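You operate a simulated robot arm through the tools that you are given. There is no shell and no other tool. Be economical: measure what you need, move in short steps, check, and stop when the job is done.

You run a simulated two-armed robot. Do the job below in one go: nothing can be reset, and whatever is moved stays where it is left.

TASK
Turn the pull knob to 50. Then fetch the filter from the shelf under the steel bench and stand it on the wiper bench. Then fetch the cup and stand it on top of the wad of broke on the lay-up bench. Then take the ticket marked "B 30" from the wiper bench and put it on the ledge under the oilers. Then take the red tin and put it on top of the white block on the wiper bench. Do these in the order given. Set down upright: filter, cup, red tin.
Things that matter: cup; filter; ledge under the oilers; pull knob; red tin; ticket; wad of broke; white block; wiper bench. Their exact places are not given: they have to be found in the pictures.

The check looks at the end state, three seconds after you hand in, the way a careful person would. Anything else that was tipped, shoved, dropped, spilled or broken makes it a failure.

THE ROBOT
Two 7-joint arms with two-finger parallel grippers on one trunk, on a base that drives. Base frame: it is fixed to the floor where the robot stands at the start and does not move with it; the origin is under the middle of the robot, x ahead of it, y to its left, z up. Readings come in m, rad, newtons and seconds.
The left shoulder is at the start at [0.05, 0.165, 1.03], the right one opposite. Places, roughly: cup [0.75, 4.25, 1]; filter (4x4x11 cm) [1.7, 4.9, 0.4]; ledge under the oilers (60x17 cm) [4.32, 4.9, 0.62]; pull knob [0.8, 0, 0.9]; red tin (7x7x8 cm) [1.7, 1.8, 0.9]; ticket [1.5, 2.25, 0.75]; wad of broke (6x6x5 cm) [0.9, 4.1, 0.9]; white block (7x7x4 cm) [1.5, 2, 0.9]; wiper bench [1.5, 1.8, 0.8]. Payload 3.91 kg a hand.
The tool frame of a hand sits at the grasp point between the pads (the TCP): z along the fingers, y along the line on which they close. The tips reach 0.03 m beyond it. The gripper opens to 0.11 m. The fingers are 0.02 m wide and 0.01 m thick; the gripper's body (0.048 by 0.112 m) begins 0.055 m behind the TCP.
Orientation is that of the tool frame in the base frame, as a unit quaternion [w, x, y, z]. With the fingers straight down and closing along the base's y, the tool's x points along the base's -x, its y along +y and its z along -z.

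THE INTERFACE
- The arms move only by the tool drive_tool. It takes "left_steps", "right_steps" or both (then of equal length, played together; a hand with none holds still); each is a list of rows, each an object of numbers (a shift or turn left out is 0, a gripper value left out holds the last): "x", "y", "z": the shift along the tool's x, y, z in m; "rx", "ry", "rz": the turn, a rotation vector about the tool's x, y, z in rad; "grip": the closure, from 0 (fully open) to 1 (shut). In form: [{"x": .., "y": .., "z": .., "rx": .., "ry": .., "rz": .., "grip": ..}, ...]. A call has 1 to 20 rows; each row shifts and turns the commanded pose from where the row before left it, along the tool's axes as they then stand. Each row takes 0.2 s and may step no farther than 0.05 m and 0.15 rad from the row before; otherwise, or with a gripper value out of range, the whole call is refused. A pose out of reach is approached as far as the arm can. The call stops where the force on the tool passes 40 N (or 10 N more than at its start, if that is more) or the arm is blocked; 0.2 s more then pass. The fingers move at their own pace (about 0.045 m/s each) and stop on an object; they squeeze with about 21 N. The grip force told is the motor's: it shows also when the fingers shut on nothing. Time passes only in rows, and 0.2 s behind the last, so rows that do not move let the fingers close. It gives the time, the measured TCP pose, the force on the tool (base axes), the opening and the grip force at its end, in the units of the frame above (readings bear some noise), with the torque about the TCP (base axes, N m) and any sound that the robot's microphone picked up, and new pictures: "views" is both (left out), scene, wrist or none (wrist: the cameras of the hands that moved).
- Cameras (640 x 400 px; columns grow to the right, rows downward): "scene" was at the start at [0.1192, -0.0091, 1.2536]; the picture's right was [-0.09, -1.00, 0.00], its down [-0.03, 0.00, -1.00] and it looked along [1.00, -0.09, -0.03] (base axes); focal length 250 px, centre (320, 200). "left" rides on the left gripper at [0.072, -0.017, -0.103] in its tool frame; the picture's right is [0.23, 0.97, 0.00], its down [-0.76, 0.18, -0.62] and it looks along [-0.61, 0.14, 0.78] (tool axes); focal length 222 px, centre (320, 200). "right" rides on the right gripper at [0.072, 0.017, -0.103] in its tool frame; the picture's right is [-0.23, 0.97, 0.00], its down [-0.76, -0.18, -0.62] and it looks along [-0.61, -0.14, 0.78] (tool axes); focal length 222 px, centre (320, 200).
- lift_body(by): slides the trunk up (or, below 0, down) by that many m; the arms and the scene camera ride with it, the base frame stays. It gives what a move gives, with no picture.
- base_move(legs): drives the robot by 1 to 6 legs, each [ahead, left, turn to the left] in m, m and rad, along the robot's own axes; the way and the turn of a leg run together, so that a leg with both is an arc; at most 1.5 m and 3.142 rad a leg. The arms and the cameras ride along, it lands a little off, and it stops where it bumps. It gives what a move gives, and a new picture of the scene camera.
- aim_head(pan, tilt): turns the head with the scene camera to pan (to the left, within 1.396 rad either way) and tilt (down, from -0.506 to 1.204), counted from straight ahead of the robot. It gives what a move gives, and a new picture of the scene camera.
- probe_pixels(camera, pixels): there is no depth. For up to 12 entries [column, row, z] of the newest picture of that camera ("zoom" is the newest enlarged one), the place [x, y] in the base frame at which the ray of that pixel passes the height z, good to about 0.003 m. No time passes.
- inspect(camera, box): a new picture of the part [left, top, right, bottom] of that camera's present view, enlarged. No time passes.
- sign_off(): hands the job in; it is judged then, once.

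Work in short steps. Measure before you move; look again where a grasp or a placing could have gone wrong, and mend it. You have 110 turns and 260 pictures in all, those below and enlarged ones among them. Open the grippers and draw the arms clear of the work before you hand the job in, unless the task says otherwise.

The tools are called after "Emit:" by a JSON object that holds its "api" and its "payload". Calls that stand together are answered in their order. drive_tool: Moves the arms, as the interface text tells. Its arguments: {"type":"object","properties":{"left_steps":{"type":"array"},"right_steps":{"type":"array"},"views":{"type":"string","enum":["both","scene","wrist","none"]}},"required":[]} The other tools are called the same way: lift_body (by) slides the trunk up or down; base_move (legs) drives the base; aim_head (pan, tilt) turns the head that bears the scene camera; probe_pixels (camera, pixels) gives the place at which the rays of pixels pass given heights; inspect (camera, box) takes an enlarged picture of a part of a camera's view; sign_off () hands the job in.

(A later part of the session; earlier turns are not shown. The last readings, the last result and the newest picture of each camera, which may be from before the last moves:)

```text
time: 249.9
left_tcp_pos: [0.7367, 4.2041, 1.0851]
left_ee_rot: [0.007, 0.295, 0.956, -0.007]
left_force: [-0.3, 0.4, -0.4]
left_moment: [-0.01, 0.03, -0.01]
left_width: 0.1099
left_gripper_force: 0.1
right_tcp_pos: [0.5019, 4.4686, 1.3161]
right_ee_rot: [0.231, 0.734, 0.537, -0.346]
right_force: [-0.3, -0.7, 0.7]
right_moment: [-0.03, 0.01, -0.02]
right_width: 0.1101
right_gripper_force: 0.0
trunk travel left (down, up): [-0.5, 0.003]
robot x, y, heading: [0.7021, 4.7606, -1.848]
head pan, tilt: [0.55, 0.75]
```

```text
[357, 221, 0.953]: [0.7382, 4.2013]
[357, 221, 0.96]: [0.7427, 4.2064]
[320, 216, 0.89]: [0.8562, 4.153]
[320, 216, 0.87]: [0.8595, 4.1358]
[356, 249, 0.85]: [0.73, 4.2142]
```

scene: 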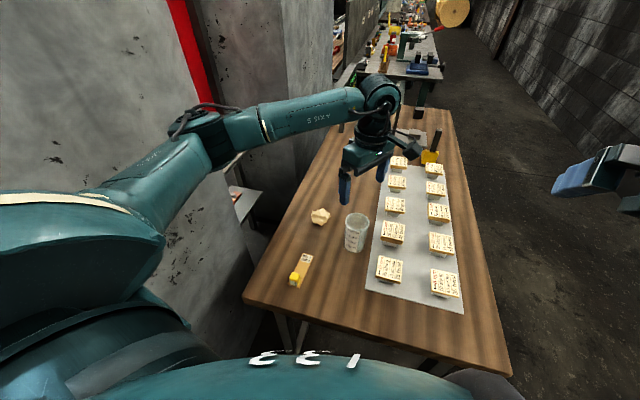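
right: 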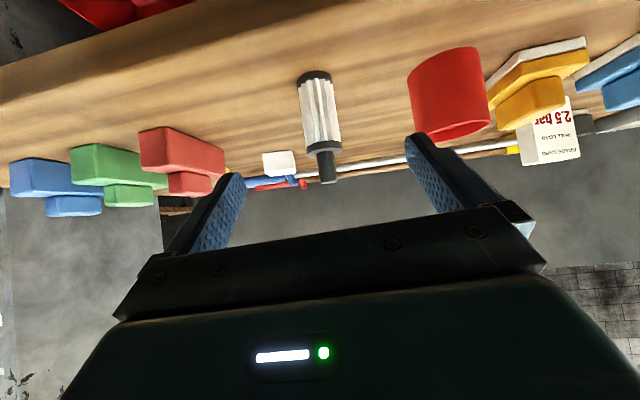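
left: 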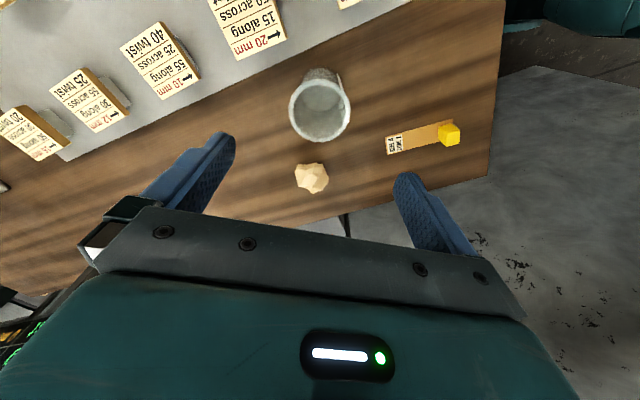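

Cup axis [0.735,4.203]; hand is centred. I descend to TCP z≈0.915 and close.

Emit:
{"api": "drive_tool", "payload": {"left_steps": [{"z": 0.05}, {"z": 0.05}, {"z": 0.04}, {"z": 0.03}, {"grip": 0.3}, {"grip": 0.5}, {"grip": 0.6}, {"grip": 0.7}, {}, {}], "views": "wrist"}}

```text
time: 252.1
left_tcp_pos: [0.7396, 4.2001, 0.915]
left_ee_rot: [0.007, 0.295, 0.956, -0.005]
left_force: [0.2, -0.4, 0.7]
left_moment: [0.05, -0.03, 0.01]
left_width: 0.0604
left_gripper_force: 20.9
right_tcp_pos: [0.5031, 4.469, 1.3173]
right_ee_rot: [0.232, 0.733, 0.538, -0.345]
right_force: [-0.2, 0.9, -0.8]
right_moment: [0.01, -0.02, -0.01]
right_width: 0.1099
right_gripper_force: 0.1
trunk travel left (down, up): [-0.5, 0.003]
robot x, y, heading: [0.6988, 4.7628, -1.845]
head pan, tilt: [0.55, 0.75]
```

left: 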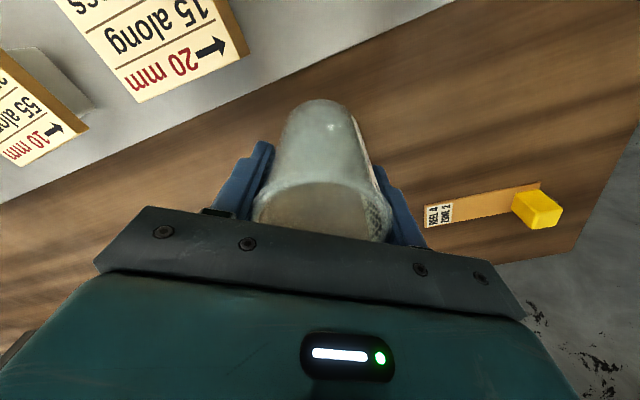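

Cup gripped (width 0.060). I lift 0.10 and move over the wad.

Emit:
{"api": "drive_tool", "payload": {"left_steps": [{"z": -0.05}, {"z": -0.05}, {"x": -0.035, "y": 0.004}, {"x": -0.035, "y": 0.004}, {"x": -0.035, "y": 0.004}, {"x": -0.026, "y": 0.005}], "views": "both"}}

Emit:
{"api": "inspect", "payload": {"camera": "scene", "box": [260, 140, 400, 260]}}

```text
time: 253.5
left_tcp_pos: [0.857, 4.1422, 1.0194]
left_ee_rot: [0.007, 0.294, 0.956, -0.005]
left_force: [0.2, 0.1, -1.0]
left_moment: [-0.01, 0.0, 0.01]
left_width: 0.0606
left_gripper_force: 20.8
right_tcp_pos: [0.5029, 4.4693, 1.3154]
right_ee_rot: [0.232, 0.734, 0.538, -0.345]
right_force: [0.0, 0.0, 0.0]
right_moment: [-0.03, -0.01, 0.02]
right_width: 0.1102
right_gripper_force: 0.1
trunk travel left (down, up): [-0.5, 0.003]
robot x, y, heading: [0.7006, 4.7584, -1.846]
head pan, tilt: [0.55, 0.75]
```

scene: 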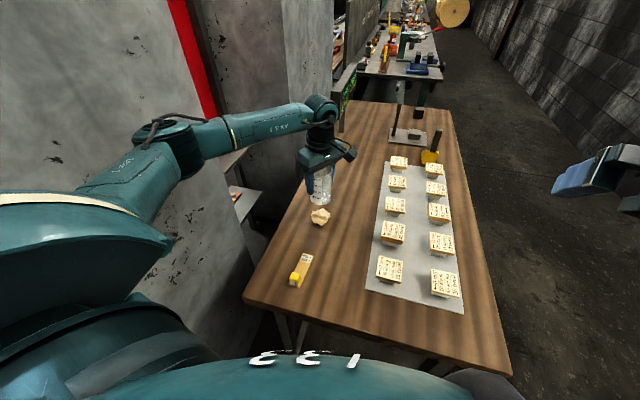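
left: 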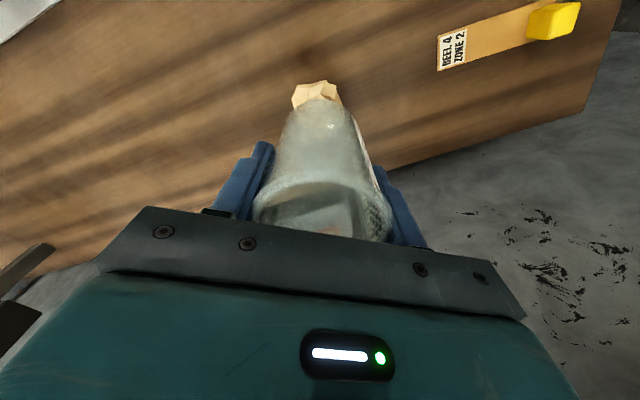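

```text
3.33 times, centred on (330, 200) of scene
```

zoom: 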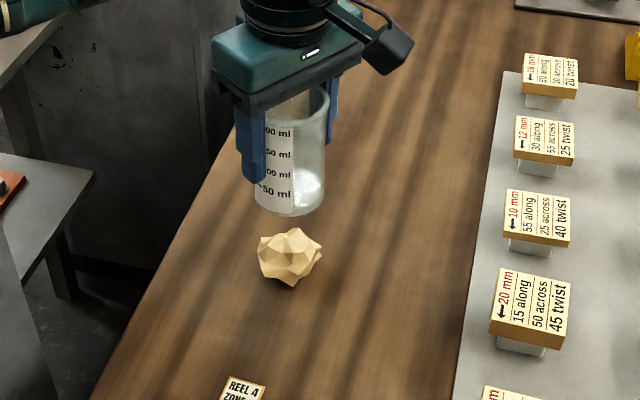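

I compare the cup-bottom centre with the wad top centre in plan.

Emit:
{"api": "probe_pixels", "payload": {"camera": "zoom", "pixels": [[289, 200, 0.954], [289, 200, 0.96], [290, 257, 0.875], [290, 244, 0.9], [290, 286, 0.85]]}}

Emit:
{"api": "probe_pixels", "payload": {"camera": "left", "pixels": [[316, 96, 0.875], [316, 86, 0.86], [318, 112, 0.954], [318, 125, 0.954]]}}

Emit:
{"api": "inspect", "payload": {"camera": "left", "box": [240, 60, 400, 180]}}

```text
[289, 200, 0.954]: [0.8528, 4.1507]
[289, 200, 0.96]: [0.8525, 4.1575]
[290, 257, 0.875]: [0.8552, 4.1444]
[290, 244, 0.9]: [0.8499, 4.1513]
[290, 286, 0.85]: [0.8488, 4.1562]
```

```text
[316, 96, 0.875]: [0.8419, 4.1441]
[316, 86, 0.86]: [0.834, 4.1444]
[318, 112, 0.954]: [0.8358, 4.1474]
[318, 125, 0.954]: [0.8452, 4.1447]
```

```text
3.33 times, centred on (320, 120) of left
```

zoom: 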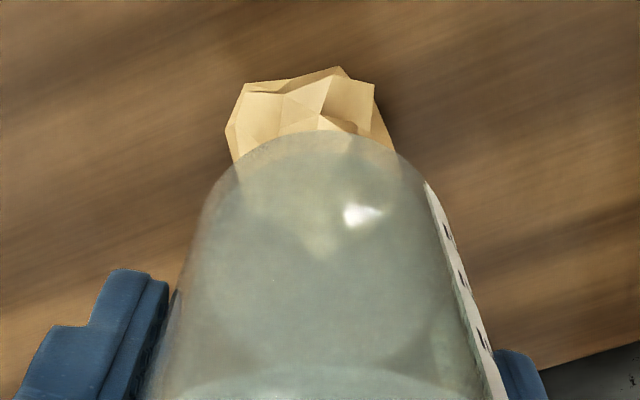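

Aligned within a few mm. I lower 3.5 cm, then small steps checking contact.

Emit:
{"api": "drive_tool", "payload": {"left_steps": [{"z": 0.02}, {"z": 0.02}], "views": "none"}}

Emit:
{"api": "drive_tool", "payload": {"left_steps": [{"z": 0.004}, {}], "views": "none"}}

Emit:
{"api": "drive_tool", "payload": {"left_steps": [{"z": 0.004}, {}], "views": "wrist"}}

```text
time: 254.1
left_tcp_pos: [0.8575, 4.1431, 0.9775]
left_ee_rot: [0.008, 0.293, 0.956, -0.006]
left_force: [0.4, -0.8, -0.3]
left_moment: [-0.02, 0.0, 0.0]
left_width: 0.0602
left_gripper_force: 20.5
right_tcp_pos: [0.5039, 4.4689, 1.3158]
right_ee_rot: [0.232, 0.734, 0.538, -0.345]
right_force: [-0.2, -0.2, -0.6]
right_moment: [-0.02, 0.0, 0.0]
right_width: 0.11
right_gripper_force: 0.2
trunk travel left (down, up): [-0.5, 0.003]
robot x, y, heading: [0.6987, 4.7585, -1.848]
head pan, tilt: [0.55, 0.75]
```

```text
time: 254.7
left_tcp_pos: [0.8567, 4.143, 0.9737]
left_ee_rot: [0.007, 0.293, 0.956, -0.005]
left_force: [0.3, 0.4, -0.4]
left_moment: [0.02, -0.02, -0.02]
left_width: 0.0604
left_gripper_force: 21.3
right_tcp_pos: [0.5032, 4.4684, 1.3155]
right_ee_rot: [0.232, 0.733, 0.538, -0.345]
right_force: [0.9, 0.3, 0.1]
right_moment: [0.01, 0.0, 0.02]
right_width: 0.1099
right_gripper_force: 0.1
trunk travel left (down, up): [-0.5, 0.003]
robot x, y, heading: [0.699, 4.7565, -1.848]
head pan, tilt: [0.55, 0.75]
```

```text
time: 255.3
left_tcp_pos: [0.8565, 4.1424, 0.9691]
left_ee_rot: [0.008, 0.293, 0.956, -0.005]
left_force: [0.3, -0.6, -1.9]
left_moment: [0.01, -0.02, 0.02]
left_width: 0.0605
left_gripper_force: 21.0
right_tcp_pos: [0.5024, 4.4695, 1.315]
right_ee_rot: [0.232, 0.734, 0.537, -0.346]
right_force: [-0.7, -0.3, -0.1]
right_moment: [0.01, -0.01, 0.01]
right_width: 0.11
right_gripper_force: 0.0
trunk travel left (down, up): [-0.5, 0.003]
robot x, y, heading: [0.7005, 4.7622, -1.846]
head pan, tilt: [0.55, 0.75]
```

left: 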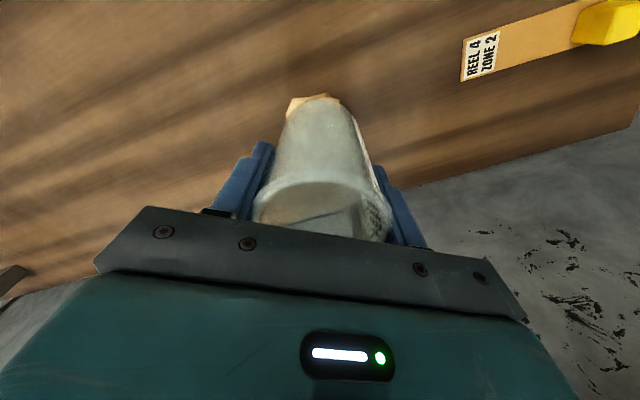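

Not yet in contact; I continue in 3–4 mm steps.

Emit:
{"api": "drive_tool", "payload": {"left_steps": [{"z": 0.004}, {}], "views": "none"}}

Emit:
{"api": "drive_tool", "payload": {"left_steps": [{"z": 0.003}, {}], "views": "none"}}

Emit:
{"api": "inspect", "payload": {"camera": "scene", "box": [280, 160, 370, 240]}}

```text
time: 255.9
left_tcp_pos: [0.855, 4.1419, 0.9644]
left_ee_rot: [0.008, 0.294, 0.956, -0.006]
left_force: [0.7, 0.5, -0.5]
left_moment: [-0.04, -0.01, 0.02]
left_width: 0.0607
left_gripper_force: 21.4
right_tcp_pos: [0.5035, 4.4698, 1.3167]
right_ee_rot: [0.232, 0.734, 0.537, -0.345]
right_force: [-0.3, -0.6, 0.7]
right_moment: [0.03, -0.01, 0.0]
right_width: 0.1098
right_gripper_force: 0.1
trunk travel left (down, up): [-0.5, 0.003]
robot x, y, heading: [0.6977, 4.7645, -1.848]
head pan, tilt: [0.55, 0.75]
```

```text
time: 256.5
left_tcp_pos: [0.8556, 4.142, 0.9612]
left_ee_rot: [0.008, 0.294, 0.956, -0.005]
left_force: [-0.6, -0.1, 0.2]
left_moment: [-0.02, 0.01, 0.03]
left_width: 0.0607
left_gripper_force: 21.0
right_tcp_pos: [0.5034, 4.4687, 1.3158]
right_ee_rot: [0.232, 0.734, 0.538, -0.345]
right_force: [0.3, -0.2, 0.5]
right_moment: [0.01, 0.0, 0.01]
right_width: 0.11
right_gripper_force: 0.1
trunk travel left (down, up): [-0.5, 0.003]
robot x, y, heading: [0.7009, 4.763, -1.844]
head pan, tilt: [0.55, 0.75]
```

```text
5.00 times, centred on (325, 200) of scene
```

zoom: 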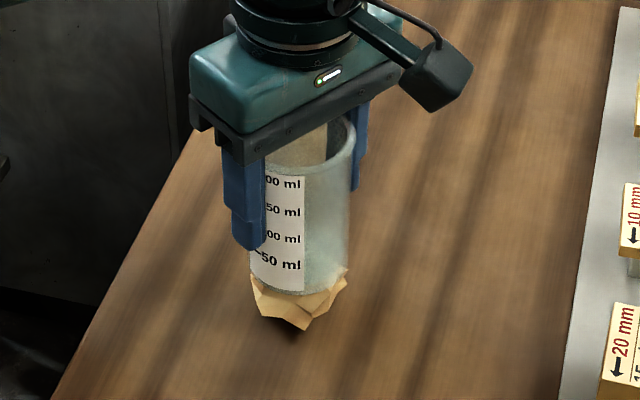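

Very close now; continuing in 3 mm steps.

Emit:
{"api": "drive_tool", "payload": {"left_steps": [{"z": 0.003}, {}], "views": "none"}}

Emit:
{"api": "drive_tool", "payload": {"left_steps": [{"z": 0.003}, {}], "views": "none"}}

Emit:
{"api": "drive_tool", "payload": {"left_steps": [{"z": 0.003}, {}], "views": "none"}}

```text
time: 257.1
left_tcp_pos: [0.8561, 4.1414, 0.9592]
left_ee_rot: [0.007, 0.293, 0.956, -0.007]
left_force: [0.1, 0.4, 6.0]
left_moment: [0.18, -0.16, 0.0]
left_width: 0.0607
left_gripper_force: 21.1
right_tcp_pos: [0.503, 4.4684, 1.3168]
right_ee_rot: [0.231, 0.734, 0.537, -0.345]
right_force: [0.1, 0.4, -0.9]
right_moment: [0.0, -0.05, 0.0]
right_width: 0.1102
right_gripper_force: 0.1
trunk travel left (down, up): [-0.5, 0.003]
robot x, y, heading: [0.7004, 4.7568, -1.849]
head pan, tilt: [0.55, 0.75]
```

```text
time: 257.7
left_tcp_pos: [0.8561, 4.1423, 0.9576]
left_ee_rot: [0.007, 0.293, 0.956, -0.007]
left_force: [1.1, -0.5, 13.3]
left_moment: [0.17, -0.12, -0.02]
left_width: 0.0606
left_gripper_force: 21.5
right_tcp_pos: [0.5023, 4.4709, 1.3161]
right_ee_rot: [0.233, 0.734, 0.537, -0.345]
right_force: [0.8, 0.6, 0.0]
right_moment: [0.0, -0.03, 0.01]
right_width: 0.1103
right_gripper_force: 0.0
trunk travel left (down, up): [-0.5, 0.003]
robot x, y, heading: [0.7004, 4.7609, -1.844]
head pan, tilt: [0.55, 0.75]
```

```text
time: 258.3
left_tcp_pos: [0.8567, 4.1414, 0.9546]
left_ee_rot: [0.008, 0.295, 0.956, -0.006]
left_force: [-0.7, -0.1, 12.9]
left_moment: [0.18, 0.01, -0.02]
left_width: 0.0606
left_gripper_force: 21.1
right_tcp_pos: [0.5022, 4.4708, 1.3158]
right_ee_rot: [0.233, 0.733, 0.538, -0.345]
right_force: [0.0, 1.0, -0.3]
right_moment: [0.01, -0.02, 0.01]
right_width: 0.1099
right_gripper_force: 0.1
trunk travel left (down, up): [-0.5, 0.003]
robot x, y, heading: [0.701, 4.7538, -1.852]
head pan, tilt: [0.55, 0.75]
```

Contact ≈13 N, with the reaction ~1 cm toward +y. I lift slightly, shift 6 mm toward +y, and set down again.

Emit:
{"api": "drive_tool", "payload": {"left_steps": [{"z": -0.012}, {"x": 0.0034, "y": 0.005}, {"z": 0.008}, {"z": 0.003}], "views": "none"}}

Emit:
{"api": "drive_tool", "payload": {"left_steps": [{"z": 0.002}, {}], "views": "none"}}

Emit:
{"api": "drive_tool", "payload": {"left_steps": [{"z": 0.002}, {}], "views": "none"}}

Emit:
{"api": "inspect", "payload": {"camera": "scene", "box": [280, 160, 370, 240]}}

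```text
time: 259.3
left_tcp_pos: [0.8571, 4.1467, 0.9549]
left_ee_rot: [0.008, 0.293, 0.956, -0.005]
left_force: [0.0, 1.0, 1.8]
left_moment: [0.05, -0.05, -0.02]
left_width: 0.0603
left_gripper_force: 21.3
right_tcp_pos: [0.5035, 4.4694, 1.3151]
right_ee_rot: [0.232, 0.734, 0.537, -0.346]
right_force: [0.5, -0.3, 0.4]
right_moment: [0.03, -0.01, -0.01]
right_width: 0.1098
right_gripper_force: 0.1
trunk travel left (down, up): [-0.5, 0.003]
robot x, y, heading: [0.6996, 4.7631, -1.843]
head pan, tilt: [0.55, 0.75]
```

```text
time: 259.9
left_tcp_pos: [0.8572, 4.1472, 0.9534]
left_ee_rot: [0.007, 0.293, 0.956, -0.008]
left_force: [3.5, -0.9, 11.0]
left_moment: [0.12, -0.29, 0.02]
left_width: 0.0604
left_gripper_force: 21.0
right_tcp_pos: [0.5027, 4.4707, 1.3158]
right_ee_rot: [0.232, 0.733, 0.538, -0.345]
right_force: [0.7, 0.1, -0.1]
right_moment: [-0.01, -0.01, 0.01]
right_width: 0.1099
right_gripper_force: 0.1
trunk travel left (down, up): [-0.5, 0.003]
robot x, y, heading: [0.6969, 4.7601, -1.85]
head pan, tilt: [0.55, 0.75]
```

```text
time: 260.5
left_tcp_pos: [0.8561, 4.1472, 0.9514]
left_ee_rot: [0.007, 0.294, 0.956, -0.007]
left_force: [-0.1, -0.4, 14.6]
left_moment: [0.04, 0.0, 0.0]
left_width: 0.0605
left_gripper_force: 21.2
right_tcp_pos: [0.5032, 4.4707, 1.3169]
right_ee_rot: [0.232, 0.734, 0.538, -0.345]
right_force: [0.1, 0.6, -0.2]
right_moment: [0.02, 0.02, 0.02]
right_width: 0.1099
right_gripper_force: 0.0
trunk travel left (down, up): [-0.5, 0.003]
robot x, y, heading: [0.704, 4.7604, -1.844]
head pan, tilt: [0.55, 0.75]
```

```text
5.00 times, centred on (325, 200) of scene
```

zoom: 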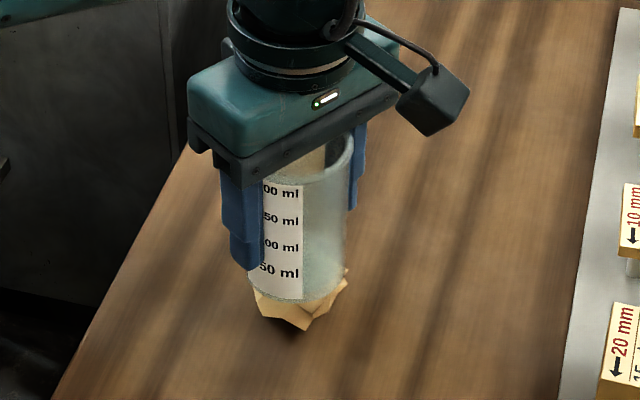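

Reaction is now centred. I open a little first and check that the cup stays upright.

Emit:
{"api": "drive_tool", "payload": {"left_steps": [{"grip": 0.4}, {"grip": 0.35}, {}], "views": "wrist"}}

Emit:
{"api": "inspect", "payload": {"camera": "scene", "box": [280, 160, 370, 240]}}

```text
time: 261.3
left_tcp_pos: [0.8575, 4.1484, 0.9501]
left_ee_rot: [0.008, 0.294, 0.956, -0.005]
left_force: [0.2, -0.6, 0.3]
left_moment: [0.0, 0.01, 0.01]
left_width: 0.0716
left_gripper_force: 0.0
right_tcp_pos: [0.502, 4.47, 1.3166]
right_ee_rot: [0.232, 0.733, 0.538, -0.345]
right_force: [0.1, 0.3, 0.0]
right_moment: [0.0, -0.02, 0.02]
right_width: 0.1099
right_gripper_force: 0.0
trunk travel left (down, up): [-0.5, 0.003]
robot x, y, heading: [0.7016, 4.7598, -1.846]
head pan, tilt: [0.55, 0.75]
```

left: 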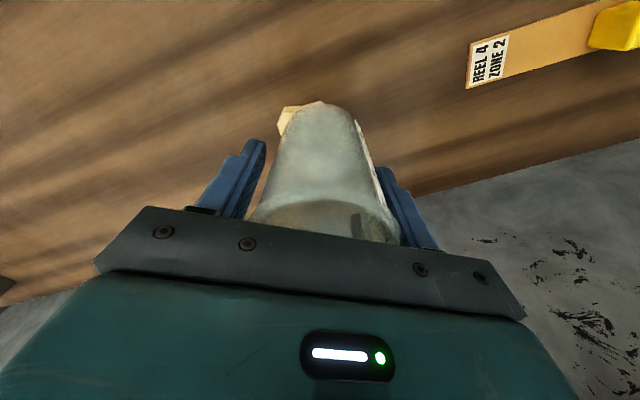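

```text
5.00 times, centred on (325, 200) of scene
```

zoom: 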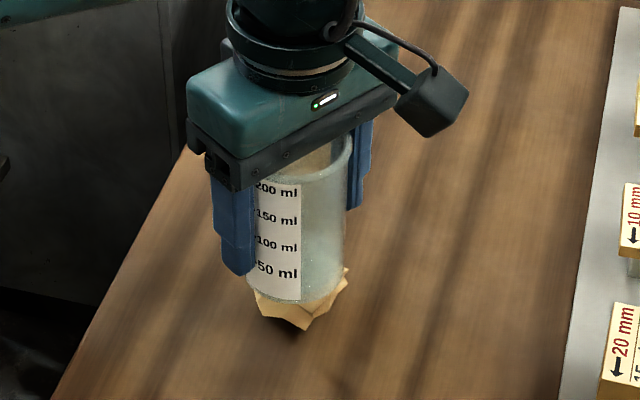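

It stays. I open fully and look before lifting.

Emit:
{"api": "drive_tool", "payload": {"left_steps": [{"grip": 0.15}, {"grip": 0.0}, {}, {}], "views": "wrist"}}

Emit:
{"api": "inspect", "payload": {"camera": "scene", "box": [280, 160, 370, 240]}}

```text
time: 262.3
left_tcp_pos: [0.8566, 4.1478, 0.9493]
left_ee_rot: [0.008, 0.293, 0.956, -0.005]
left_force: [0.6, -0.2, -0.5]
left_moment: [0.01, -0.02, 0.01]
left_width: 0.1103
left_gripper_force: 0.1
right_tcp_pos: [0.5036, 4.4676, 1.3158]
right_ee_rot: [0.232, 0.734, 0.537, -0.346]
right_force: [-0.4, -0.6, -0.5]
right_moment: [0.02, 0.02, 0.0]
right_width: 0.1101
right_gripper_force: 0.1
trunk travel left (down, up): [-0.5, 0.003]
robot x, y, heading: [0.7022, 4.7585, -1.852]
head pan, tilt: [0.55, 0.75]
```

left: 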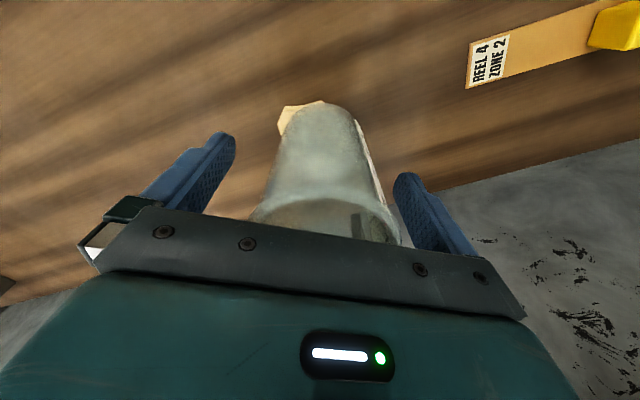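

```text
5.00 times, centred on (325, 200) of scene
```

zoom: 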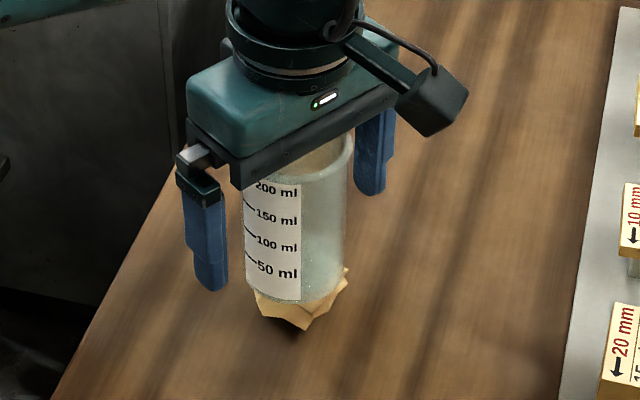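

The cup stands on its own. I lift the hand straight up, retract and back the robot away.

Emit:
{"api": "drive_tool", "payload": {"left_steps": [{"z": -0.03}, {"z": -0.05}, {"z": -0.05}, {"z": -0.05}, {"z": -0.05}, {"z": -0.05}, {"z": -0.05}, {"x": 0.03, "y": 0.03}, {"x": 0.03, "y": 0.03}, {"x": 0.03, "y": 0.03}, {"x": 0.03, "y": 0.03}], "views": "none"}}

Emit:
{"api": "base_move", "payload": {"legs": [[-0.3, 0, 0], [-0.3, 0, 0]]}}

Emit:
{"api": "inspect", "payload": {"camera": "scene", "box": [260, 120, 400, 220]}}

```text
time: 264.7
left_tcp_pos: [0.8225, 4.3225, 1.2784]
left_ee_rot: [0.008, 0.292, 0.956, -0.005]
left_force: [0.0, 0.4, -0.4]
left_moment: [-0.02, -0.02, 0.0]
left_width: 0.1099
left_gripper_force: 0.0
right_tcp_pos: [0.5028, 4.4702, 1.3154]
right_ee_rot: [0.233, 0.733, 0.538, -0.346]
right_force: [0.6, 0.1, -0.2]
right_moment: [-0.02, 0.02, 0.02]
right_width: 0.11
right_gripper_force: 0.1
trunk travel left (down, up): [-0.5, 0.003]
robot x, y, heading: [0.7009, 4.7585, -1.844]
head pan, tilt: [0.55, 0.75]
```

```text
time: 266.9
left_tcp_pos: [0.8579, 4.6122, 1.2746]
left_ee_rot: [0.023, 0.333, 0.943, 0.002]
left_force: [0.5, 0.0, 0.4]
left_moment: [0.0, -0.01, -0.02]
left_width: 0.1099
left_gripper_force: 0.0
right_tcp_pos: [0.5625, 4.7584, 1.3128]
right_ee_rot: [0.231, 0.741, 0.53, -0.342]
right_force: [0.5, -0.6, -0.1]
right_moment: [0.01, 0.0, 0.0]
right_width: 0.1101
right_gripper_force: 0.0
trunk travel left (down, up): [-0.5, 0.003]
robot x, y, heading: [0.7744, 5.0506, -1.864]
head pan, tilt: [0.55, 0.75]
stopped in leg 1: the robot was blocked; the commanded pose is now the measured one
```

scene: 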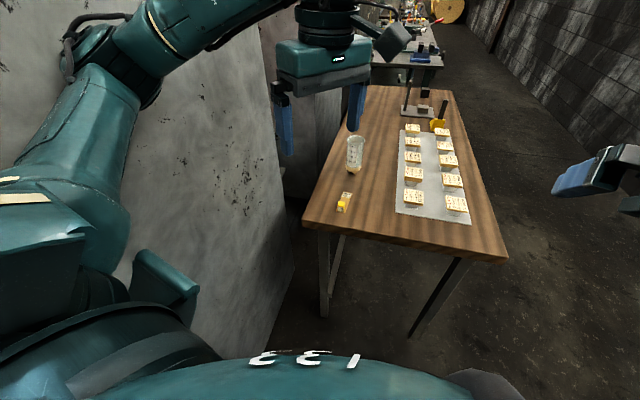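

```text
4.00 times, centred on (330, 170) of scene
```

zoom: 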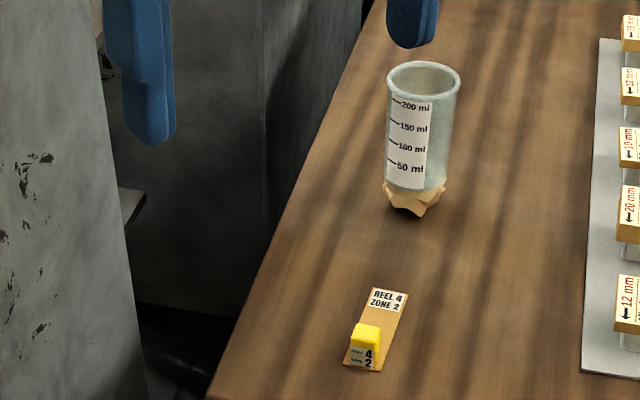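

The cup stands well. The left elbow bumped the panel; I move right (−x) 0.25 then back out.

Emit:
{"api": "base_move", "payload": {"legs": [[0, -0.25, 0], [-0.55, 0, 0]]}}

Emit:
{"api": "aim_head", "payload": {"pan": 0.3, "tilt": 0.4}}

```text
time: 267.6
left_tcp_pos: [0.8561, 4.6155, 1.2759]
left_ee_rot: [0.021, 0.34, 0.94, 0.001]
left_force: [-0.4, 0.5, -0.5]
left_moment: [0.03, 0.0, 0.0]
left_width: 0.1102
left_gripper_force: 0.1
right_tcp_pos: [0.5634, 4.763, 1.3145]
right_ee_rot: [0.23, 0.741, 0.529, -0.344]
right_force: [0.4, 0.2, 0.4]
right_moment: [0.02, -0.01, 0.03]
right_width: 0.11
right_gripper_force: 0.1
trunk travel left (down, up): [-0.5, 0.003]
robot x, y, heading: [0.7735, 5.0498, -1.868]
head pan, tilt: [0.55, 0.75]
stopped in leg 1: the robot was blocked; the commanded pose is now the measured one
```

scene: 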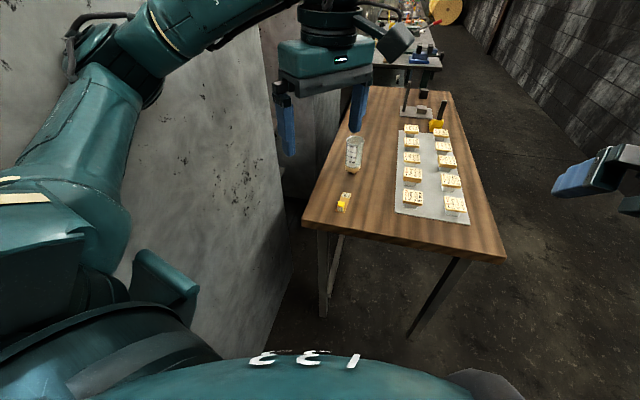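

```text
time: 268.4
left_tcp_pos: [0.8572, 4.6129, 1.2748]
left_ee_rot: [0.022, 0.338, 0.941, 0.001]
left_force: [0.3, 0.4, 0.0]
left_moment: [0.03, 0.01, -0.01]
left_width: 0.11
left_gripper_force: 0.2
right_tcp_pos: [0.563, 4.7614, 1.3125]
right_ee_rot: [0.23, 0.74, 0.53, -0.344]
right_force: [0.2, -0.6, -0.3]
right_moment: [-0.02, -0.04, -0.01]
right_width: 0.1101
right_gripper_force: 0.0
trunk travel left (down, up): [-0.5, 0.003]
robot x, y, heading: [0.7714, 5.0506, -1.865]
head pan, tilt: [0.3, 0.4]
```

scene: 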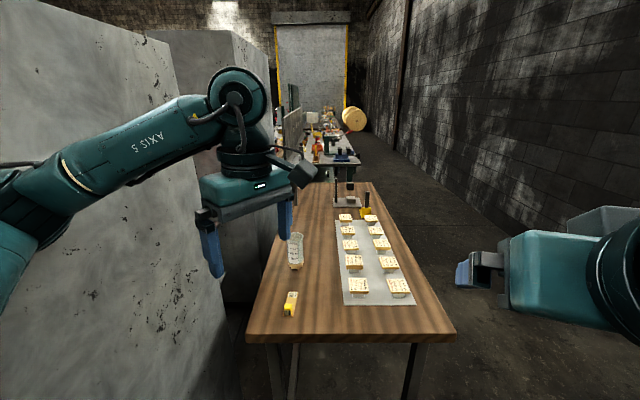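

Still blocked, likely elbow contact. I reverse the motion: ahead 0.06, then right.

Emit:
{"api": "base_move", "payload": {"legs": [[0.07, -0.02, 0], [0, -0.2, 0]]}}

```text
time: 270.6
left_tcp_pos: [0.6318, 4.6124, 1.2749]
left_ee_rot: [0.017, 0.336, 0.942, -0.001]
left_force: [0.5, -0.2, 0.6]
left_moment: [-0.01, 0.02, -0.02]
left_width: 0.11
left_gripper_force: 0.1
right_tcp_pos: [0.3369, 4.7598, 1.3146]
right_ee_rot: [0.228, 0.739, 0.531, -0.346]
right_force: [1.0, 1.7, -0.4]
right_moment: [0.02, -0.01, -0.02]
right_width: 0.1102
right_gripper_force: 0.1
trunk travel left (down, up): [-0.5, 0.003]
robot x, y, heading: [0.5417, 5.0493, -1.865]
head pan, tilt: [0.3, 0.4]
```

scene: 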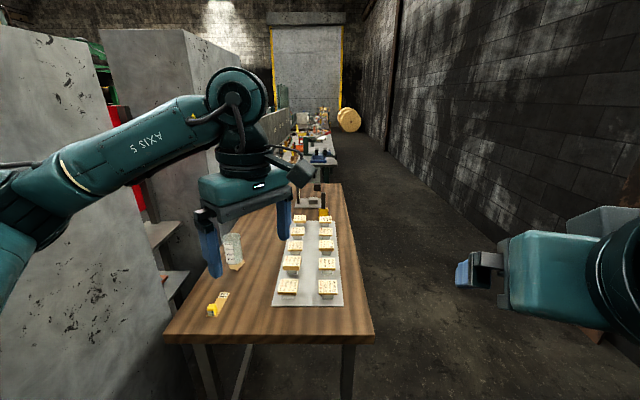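

Freed. I back out and drive round to the aisle again, toward the wiper bench for the "B 30" ticket.

Emit:
{"api": "base_move", "payload": {"legs": [[-0.6, -0.12, 0], [0, 0, 1.865], [1.1, 0, 0], [1.1, 0, 0], [0, 0, -1.57]]}}

Emit:
{"api": "aim_head", "payload": {"pan": 0.9, "tilt": 0.3}}

```text
time: 292.7
left_tcp_pos: [2.9835, 5.2011, 1.276]
left_ee_rot: [0.017, 0.209, 0.978, 0.001]
left_force: [0.9, 1.1, 0.8]
left_moment: [0.03, -0.02, 0.01]
left_width: 0.11
left_gripper_force: 0.1
right_tcp_pos: [2.6624, 5.2679, 1.3153]
right_ee_rot: [0.272, 0.663, 0.623, -0.314]
right_force: [0.0, 0.2, -0.4]
right_moment: [0.0, -0.01, -0.01]
right_width: 0.1097
right_gripper_force: 0.1
trunk travel left (down, up): [-0.5, 0.003]
robot x, y, heading: [2.7795, 5.6, -1.612]
head pan, tilt: [0.3, 0.4]
```

scene: 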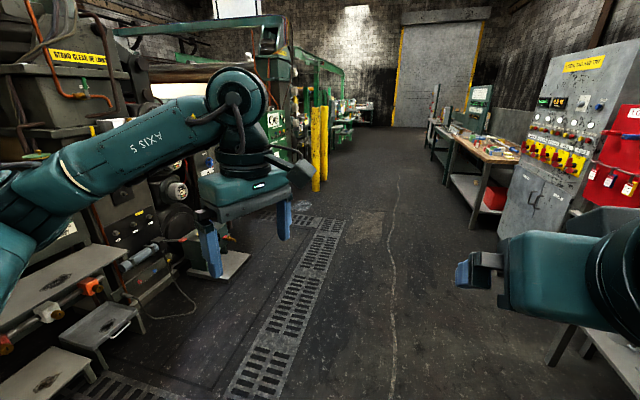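

```text
time: 293.7
left_tcp_pos: [2.9844, 5.2003, 1.2753]
left_ee_rot: [0.018, 0.209, 0.978, 0.002]
left_force: [0.4, 0.1, -0.3]
left_moment: [-0.01, -0.05, 0.0]
left_width: 0.11
left_gripper_force: 0.0
right_tcp_pos: [2.6623, 5.2679, 1.3159]
right_ee_rot: [0.272, 0.663, 0.623, -0.314]
right_force: [-0.2, 0.8, -0.3]
right_moment: [0.01, -0.01, 0.01]
right_width: 0.1098
right_gripper_force: 0.0
trunk travel left (down, up): [-0.5, 0.003]
robot x, y, heading: [2.783, 5.5974, -1.603]
head pan, tilt: [0.901, 0.3]
```

scene: 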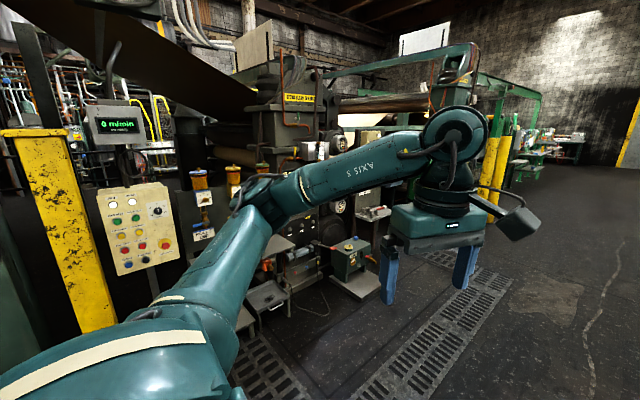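

The oilers are the amber cups beyond the control post; later. Now I drive to the wiper bench and turn so the left arm faces the ticket.

Emit:
{"api": "base_move", "payload": {"legs": [[1.2, 0, 0], [1.2, 0, 0], [0.95, 0, 0], [0, 0, -2.14]]}}

Emit:
{"api": "aim_head", "payload": {"pan": 0.55, "tilt": 0.5}}

```text
time: 315.4
left_tcp_pos: [2.2414, 2.2223, 1.2747]
left_ee_rot: [0.009, 0.954, 0.299, -0.014]
left_force: [0.8, 0.3, 0.0]
left_moment: [-0.03, 0.0, -0.01]
left_width: 0.1098
left_gripper_force: 0.0
right_tcp_pos: [2.4644, 2.4635, 1.3151]
right_ee_rot: [-0.14, 0.868, -0.271, -0.393]
right_force: [-0.7, 0.9, 0.4]
right_moment: [0.02, -0.02, 0.03]
right_width: 0.1098
right_gripper_force: 0.0
trunk travel left (down, up): [-0.5, 0.003]
robot x, y, heading: [2.6851, 2.1913, 2.561]
head pan, tilt: [0.901, 0.3]
```

scene: 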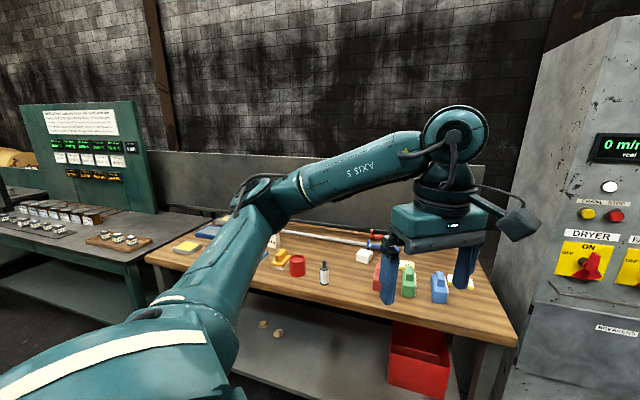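

```text
time: 316.2
left_tcp_pos: [2.2401, 2.2218, 1.2759]
left_ee_rot: [0.009, 0.954, 0.298, -0.015]
left_force: [0.5, -0.5, 0.4]
left_moment: [-0.01, 0.0, -0.02]
left_width: 0.1101
left_gripper_force: 0.0
right_tcp_pos: [2.4638, 2.4639, 1.3161]
right_ee_rot: [-0.14, 0.868, -0.272, -0.391]
right_force: [0.3, 0.4, 0.1]
right_moment: [-0.03, 0.01, -0.03]
right_width: 0.1099
right_gripper_force: 0.1
trunk travel left (down, up): [-0.5, 0.003]
robot x, y, heading: [2.6836, 2.1895, 2.563]
head pan, tilt: [0.55, 0.499]
```

scene: 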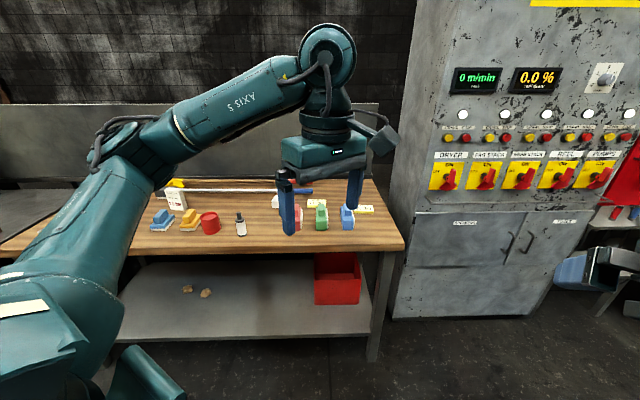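

I move diagonally to ≈[2.12,2.2] with hands high.

Emit:
{"api": "base_move", "payload": {"legs": [[0.465, 0.295, 0]]}}

Emit:
{"api": "inspect", "payload": {"camera": "left", "box": [0, 0, 640, 400]}}

```text
time: 319.4
left_tcp_pos: [1.6851, 2.2232, 1.2749]
left_ee_rot: [0.01, 0.954, 0.299, -0.014]
left_force: [0.3, -0.1, -0.9]
left_moment: [0.0, 0.02, -0.02]
left_width: 0.1102
left_gripper_force: 0.1
right_tcp_pos: [1.9087, 2.4655, 1.3157]
right_ee_rot: [-0.141, 0.868, -0.272, -0.39]
right_force: [-0.7, -0.6, 0.4]
right_moment: [0.03, 0.02, -0.04]
right_width: 0.1102
right_gripper_force: 0.1
trunk travel left (down, up): [-0.5, 0.003]
robot x, y, heading: [2.1261, 2.1931, 2.566]
head pan, tilt: [0.55, 0.499]
```

scene: 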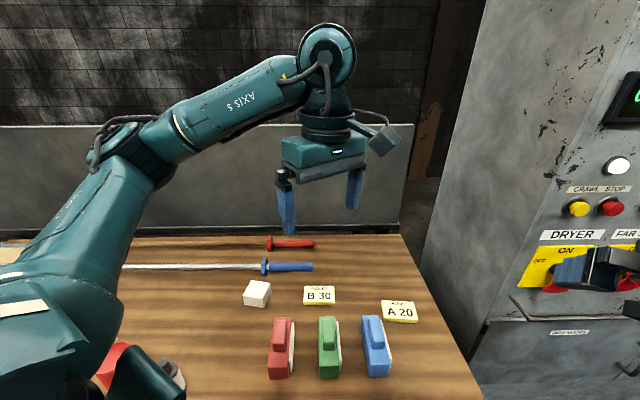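

```text
1.00 times, centred on (320, 200) of left
```

zoom: 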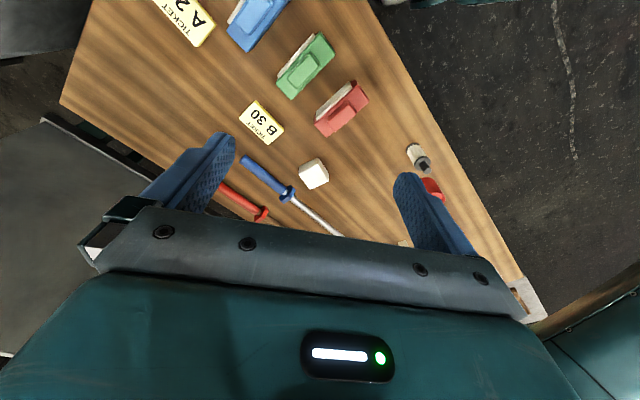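

B 30 is at (260,122) in the wrist view and (319,295) in the scene; I triangulate it and its edges.

Emit:
{"api": "probe_pixels", "payload": {"camera": "zoom", "pixels": [[261, 122, 0.84], [261, 122, 0.85], [261, 122, 0.86], [240, 123, 0.85], [254, 101, 0.85], [284, 124, 0.85], [269, 145, 0.85], [314, 172, 0.88], [424, 157, 0.95]]}}

Emit:
{"api": "probe_pixels", "payload": {"camera": "scene", "pixels": [[319, 295, 0.84], [319, 295, 0.85], [319, 295, 0.86], [304, 303, 0.85], [335, 304, 0.85], [307, 286, 0.85], [332, 286, 0.85], [258, 289, 0.88], [328, 330, 0.88], [282, 330, 0.88]]}}

Emit:
{"api": "inspect", "payload": {"camera": "scene", "box": [240, 260, 420, 380]}}

```text
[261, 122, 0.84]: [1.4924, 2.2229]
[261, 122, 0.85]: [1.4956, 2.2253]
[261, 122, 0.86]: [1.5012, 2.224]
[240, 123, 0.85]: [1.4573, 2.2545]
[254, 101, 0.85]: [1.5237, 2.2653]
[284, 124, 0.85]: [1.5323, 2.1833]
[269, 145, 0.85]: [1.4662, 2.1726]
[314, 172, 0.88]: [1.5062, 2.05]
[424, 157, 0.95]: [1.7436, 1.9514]
```

```text
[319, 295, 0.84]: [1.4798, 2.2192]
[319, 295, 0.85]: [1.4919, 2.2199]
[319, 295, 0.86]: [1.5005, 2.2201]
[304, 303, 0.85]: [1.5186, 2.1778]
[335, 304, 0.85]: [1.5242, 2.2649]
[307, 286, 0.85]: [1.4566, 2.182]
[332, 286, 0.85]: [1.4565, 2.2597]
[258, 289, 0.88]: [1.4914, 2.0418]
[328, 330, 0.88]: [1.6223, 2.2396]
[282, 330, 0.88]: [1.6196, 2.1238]
```

```text
3.33 times, centred on (330, 320) of scene
```

zoom: 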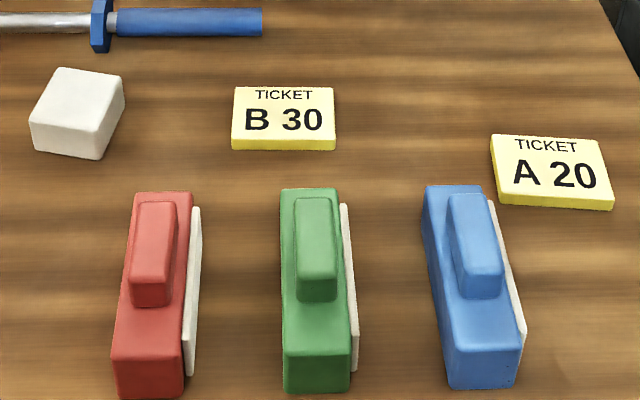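

Ticket centre ≈[1.491,2.222], 0.065×0.085, top ≈0.853; gripping along y is clear of neighbours. I yaw the left hand by +0.607, move above and lower to z≈1.0.

Emit:
{"api": "drive_tool", "payload": {"left_steps": [{"rz": 0.1214}, {"rz": 0.1214}, {"rz": 0.1214}, {"rz": 0.1214}, {"rz": 0.1214}, {"x": -0.04, "z": 0.03}, {"x": -0.04, "z": 0.03}, {"x": -0.04, "z": 0.03}, {"x": -0.04, "z": 0.03}, {"x": -0.034, "z": 0.03}, {"z": 0.05}, {"z": 0.05}, {"z": 0.025}], "views": "wrist"}}

```text
time: 322.2
left_tcp_pos: [1.4825, 2.2143, 1.0043]
left_ee_rot: [0.012, 1.0, 0.0, -0.011]
left_force: [0.1, -0.1, -0.2]
left_moment: [-0.01, -0.02, 0.02]
left_width: 0.11
left_gripper_force: 0.1
right_tcp_pos: [1.9087, 2.4644, 1.3151]
right_ee_rot: [-0.14, 0.868, -0.271, -0.392]
right_force: [-0.2, -0.6, 0.0]
right_moment: [-0.01, 0.0, 0.03]
right_width: 0.11
right_gripper_force: 0.0
trunk travel left (down, up): [-0.5, 0.003]
robot x, y, heading: [2.1271, 2.1941, 2.563]
head pan, tilt: [0.55, 0.499]
```

left: 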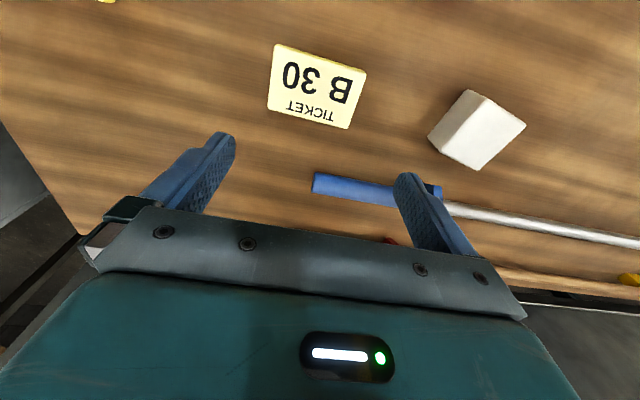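

The ticket is between the fingers' line of approach. I probe its centre (317,87) and corners; small tilt will be corrected.

Emit:
{"api": "probe_pixels", "payload": {"camera": "left", "pixels": [[317, 87, 0.853], [317, 87, 0.85], [268, 108, 0.853], [366, 70, 0.853], [276, 45, 0.853], [350, 129, 0.853]]}}

```text
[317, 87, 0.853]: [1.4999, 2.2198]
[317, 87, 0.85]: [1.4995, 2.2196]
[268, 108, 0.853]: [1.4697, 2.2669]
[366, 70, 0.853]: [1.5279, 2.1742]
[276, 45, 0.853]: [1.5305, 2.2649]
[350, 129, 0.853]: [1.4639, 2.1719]
```

I correct tilt and offset (x +0.0135, y −0.005) and lower to z≈0.90 to check finger clearance.

Emit:
{"api": "drive_tool", "payload": {"left_steps": [{"rx": 0.024, "ry": 0.022}, {"x": 0.0135, "y": -0.005}, {"z": 0.05}, {"z": 0.05}], "views": "wrist"}}

Emit:
{"api": "inspect", "payload": {"camera": "left", "box": [160, 60, 480, 260]}}

```text
time: 323.2
left_tcp_pos: [1.4985, 2.2226, 0.9056]
left_ee_rot: [0.001, 1.0, -0.001, 0.0]
left_force: [-0.3, 0.8, -0.3]
left_moment: [0.02, -0.02, -0.01]
left_width: 0.1102
left_gripper_force: 0.2
right_tcp_pos: [1.9078, 2.4655, 1.3157]
right_ee_rot: [-0.14, 0.868, -0.271, -0.392]
right_force: [1.2, 0.9, -0.1]
right_moment: [0.01, 0.01, 0.01]
right_width: 0.1099
right_gripper_force: 0.0
trunk travel left (down, up): [-0.5, 0.003]
robot x, y, heading: [2.1306, 2.1908, 2.569]
head pan, tilt: [0.55, 0.499]
```

left: 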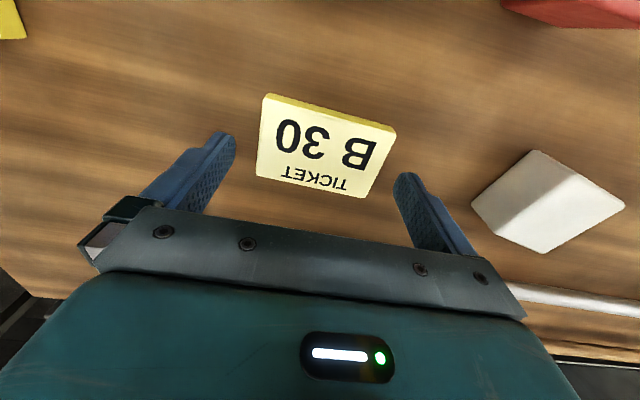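

```text
2.00 times, centred on (320, 160) of left
```

zoom: 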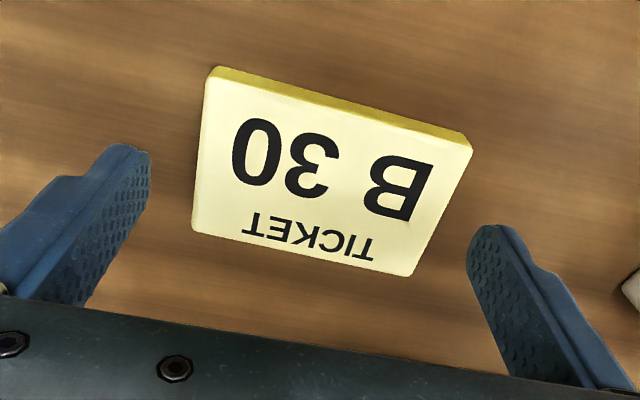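

Well centred; I lower 0.03 with a 2 mm correction and close.

Emit:
{"api": "drive_tool", "payload": {"left_steps": [{"y": 0.002, "z": 0.015}, {"z": 0.014}, {"grip": 0.15}, {"grip": 0.3}, {"grip": 0.4}, {"grip": 0.5}, {}], "views": "wrist"}}

```text
time: 324.8
left_tcp_pos: [1.4984, 2.2194, 0.8795]
left_ee_rot: [0.001, 1.0, 0.001, -0.003]
left_force: [-4.2, -3.5, 28.5]
left_moment: [-0.49, -0.18, -0.09]
left_width: 0.0896
left_gripper_force: 20.9
right_tcp_pos: [1.9099, 2.4646, 1.3172]
right_ee_rot: [-0.14, 0.867, -0.271, -0.393]
right_force: [-0.5, 0.3, 0.0]
right_moment: [-0.01, -0.02, -0.02]
right_width: 0.1102
right_gripper_force: 0.1
trunk travel left (down, up): [-0.5, 0.003]
robot x, y, heading: [2.1272, 2.1945, 2.568]
head pan, tilt: [0.55, 0.499]
```

left: 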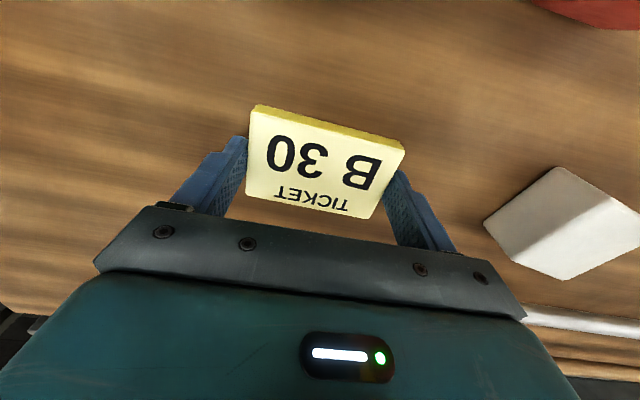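

Gripped (width 0.0896). I lift 12 cm and look.

Emit:
{"api": "drive_tool", "payload": {"left_steps": [{"z": -0.02}, {"z": -0.05}, {"z": -0.05}], "views": "wrist"}}

```text
time: 325.6
left_tcp_pos: [1.5016, 2.2194, 0.9979]
left_ee_rot: [0.002, 1.0, 0.0, 0.001]
left_force: [0.2, 0.4, -0.4]
left_moment: [-0.01, 0.03, 0.03]
left_width: 0.0894
left_gripper_force: 21.3
right_tcp_pos: [1.9084, 2.466, 1.3166]
right_ee_rot: [-0.14, 0.868, -0.271, -0.391]
right_force: [0.2, -0.3, -1.7]
right_moment: [0.03, -0.04, -0.02]
right_width: 0.1097
right_gripper_force: 0.1
trunk travel left (down, up): [-0.5, 0.003]
robot x, y, heading: [2.1296, 2.193, 2.568]
head pan, tilt: [0.55, 0.499]
```

left: 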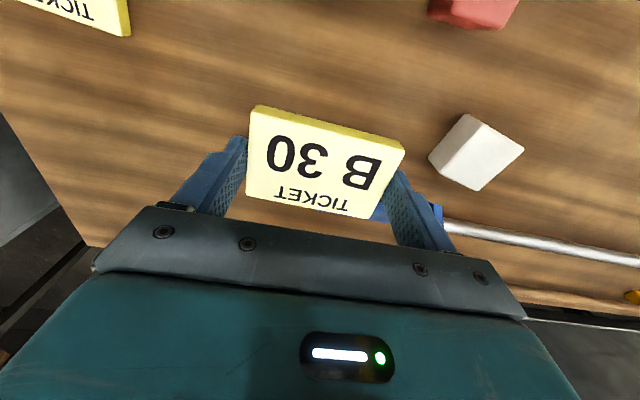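

Ticket held level. I raise, retract, back off and drive up the aisle to face the oilers (+x side).

Emit:
{"api": "drive_tool", "payload": {"left_steps": [{"z": -0.05}, {"z": -0.05}, {"z": -0.05}, {"z": -0.04, "x": 0.02}, {"x": 0.05}, {"x": 0.05}, {"x": 0.04}], "views": "none"}}

Emit:
{"api": "base_move", "payload": {"legs": [[-0.465, -0.295, 0], [0, 0, -1.0], [1.3, 0, 0], [1.2, 0, 0], [0, 0, -1.57]]}}

Emit:
{"api": "aim_head", "payload": {"pan": 0.0, "tilt": 0.4}}

```text
time: 327.2
left_tcp_pos: [1.6581, 2.2195, 1.1855]
left_ee_rot: [0.001, 1.0, 0.001, 0.001]
left_force: [0.3, 0.3, -0.9]
left_moment: [0.0, 0.0, -0.02]
left_width: 0.0892
left_gripper_force: 21.1
right_tcp_pos: [1.9082, 2.4663, 1.3154]
right_ee_rot: [-0.14, 0.868, -0.271, -0.391]
right_force: [-0.1, 0.2, 0.2]
right_moment: [-0.01, 0.01, 0.01]
right_width: 0.11
right_gripper_force: 0.0
trunk travel left (down, up): [-0.5, 0.003]
robot x, y, heading: [2.1309, 2.1907, 2.57]
head pan, tilt: [0.55, 0.499]
```

```text
time: 348.7
left_tcp_pos: [3.2377, 4.891, 1.1848]
left_ee_rot: [0.0, -0.237, 0.972, 0.001]
left_force: [-0.8, 0.5, -0.4]
left_moment: [-0.03, 0.02, -0.01]
left_width: 0.0889
left_gripper_force: 20.7
right_tcp_pos: [3.1274, 4.5576, 1.3159]
right_ee_rot: [0.413, 0.058, 0.908, -0.044]
right_force: [0.5, -0.3, -0.1]
right_moment: [0.02, -0.04, 0.0]
right_width: 0.1097
right_gripper_force: 0.2
trunk travel left (down, up): [-0.5, 0.003]
robot x, y, heading: [2.8069, 4.7015, -0.097]
head pan, tilt: [0.55, 0.499]
```

scene: 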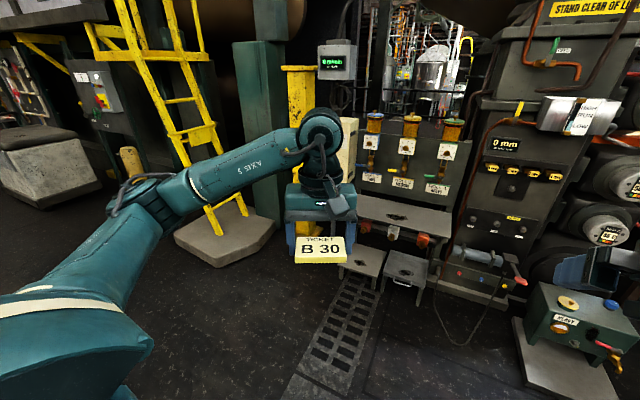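

```text
time: 349.7
left_tcp_pos: [3.2379, 4.8911, 1.1851]
left_ee_rot: [0.0, -0.237, 0.972, 0.0]
left_force: [0.3, -0.9, 0.3]
left_moment: [0.01, -0.02, -0.01]
left_width: 0.0889
left_gripper_force: 21.3
right_tcp_pos: [3.127, 4.5579, 1.3149]
right_ee_rot: [0.413, 0.057, 0.908, -0.043]
right_force: [-0.1, 0.5, 1.0]
right_moment: [-0.02, 0.01, 0.02]
right_width: 0.1101
right_gripper_force: 0.0
trunk travel left (down, up): [-0.5, 0.003]
robot x, y, heading: [2.8083, 4.7026, -0.097]
head pan, tilt: [0.0, 0.4]
```

scene: 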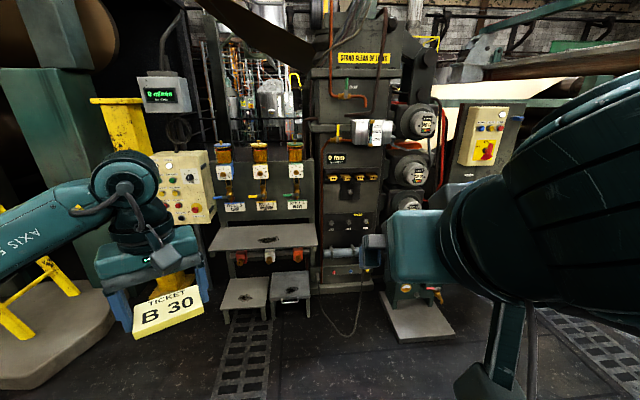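

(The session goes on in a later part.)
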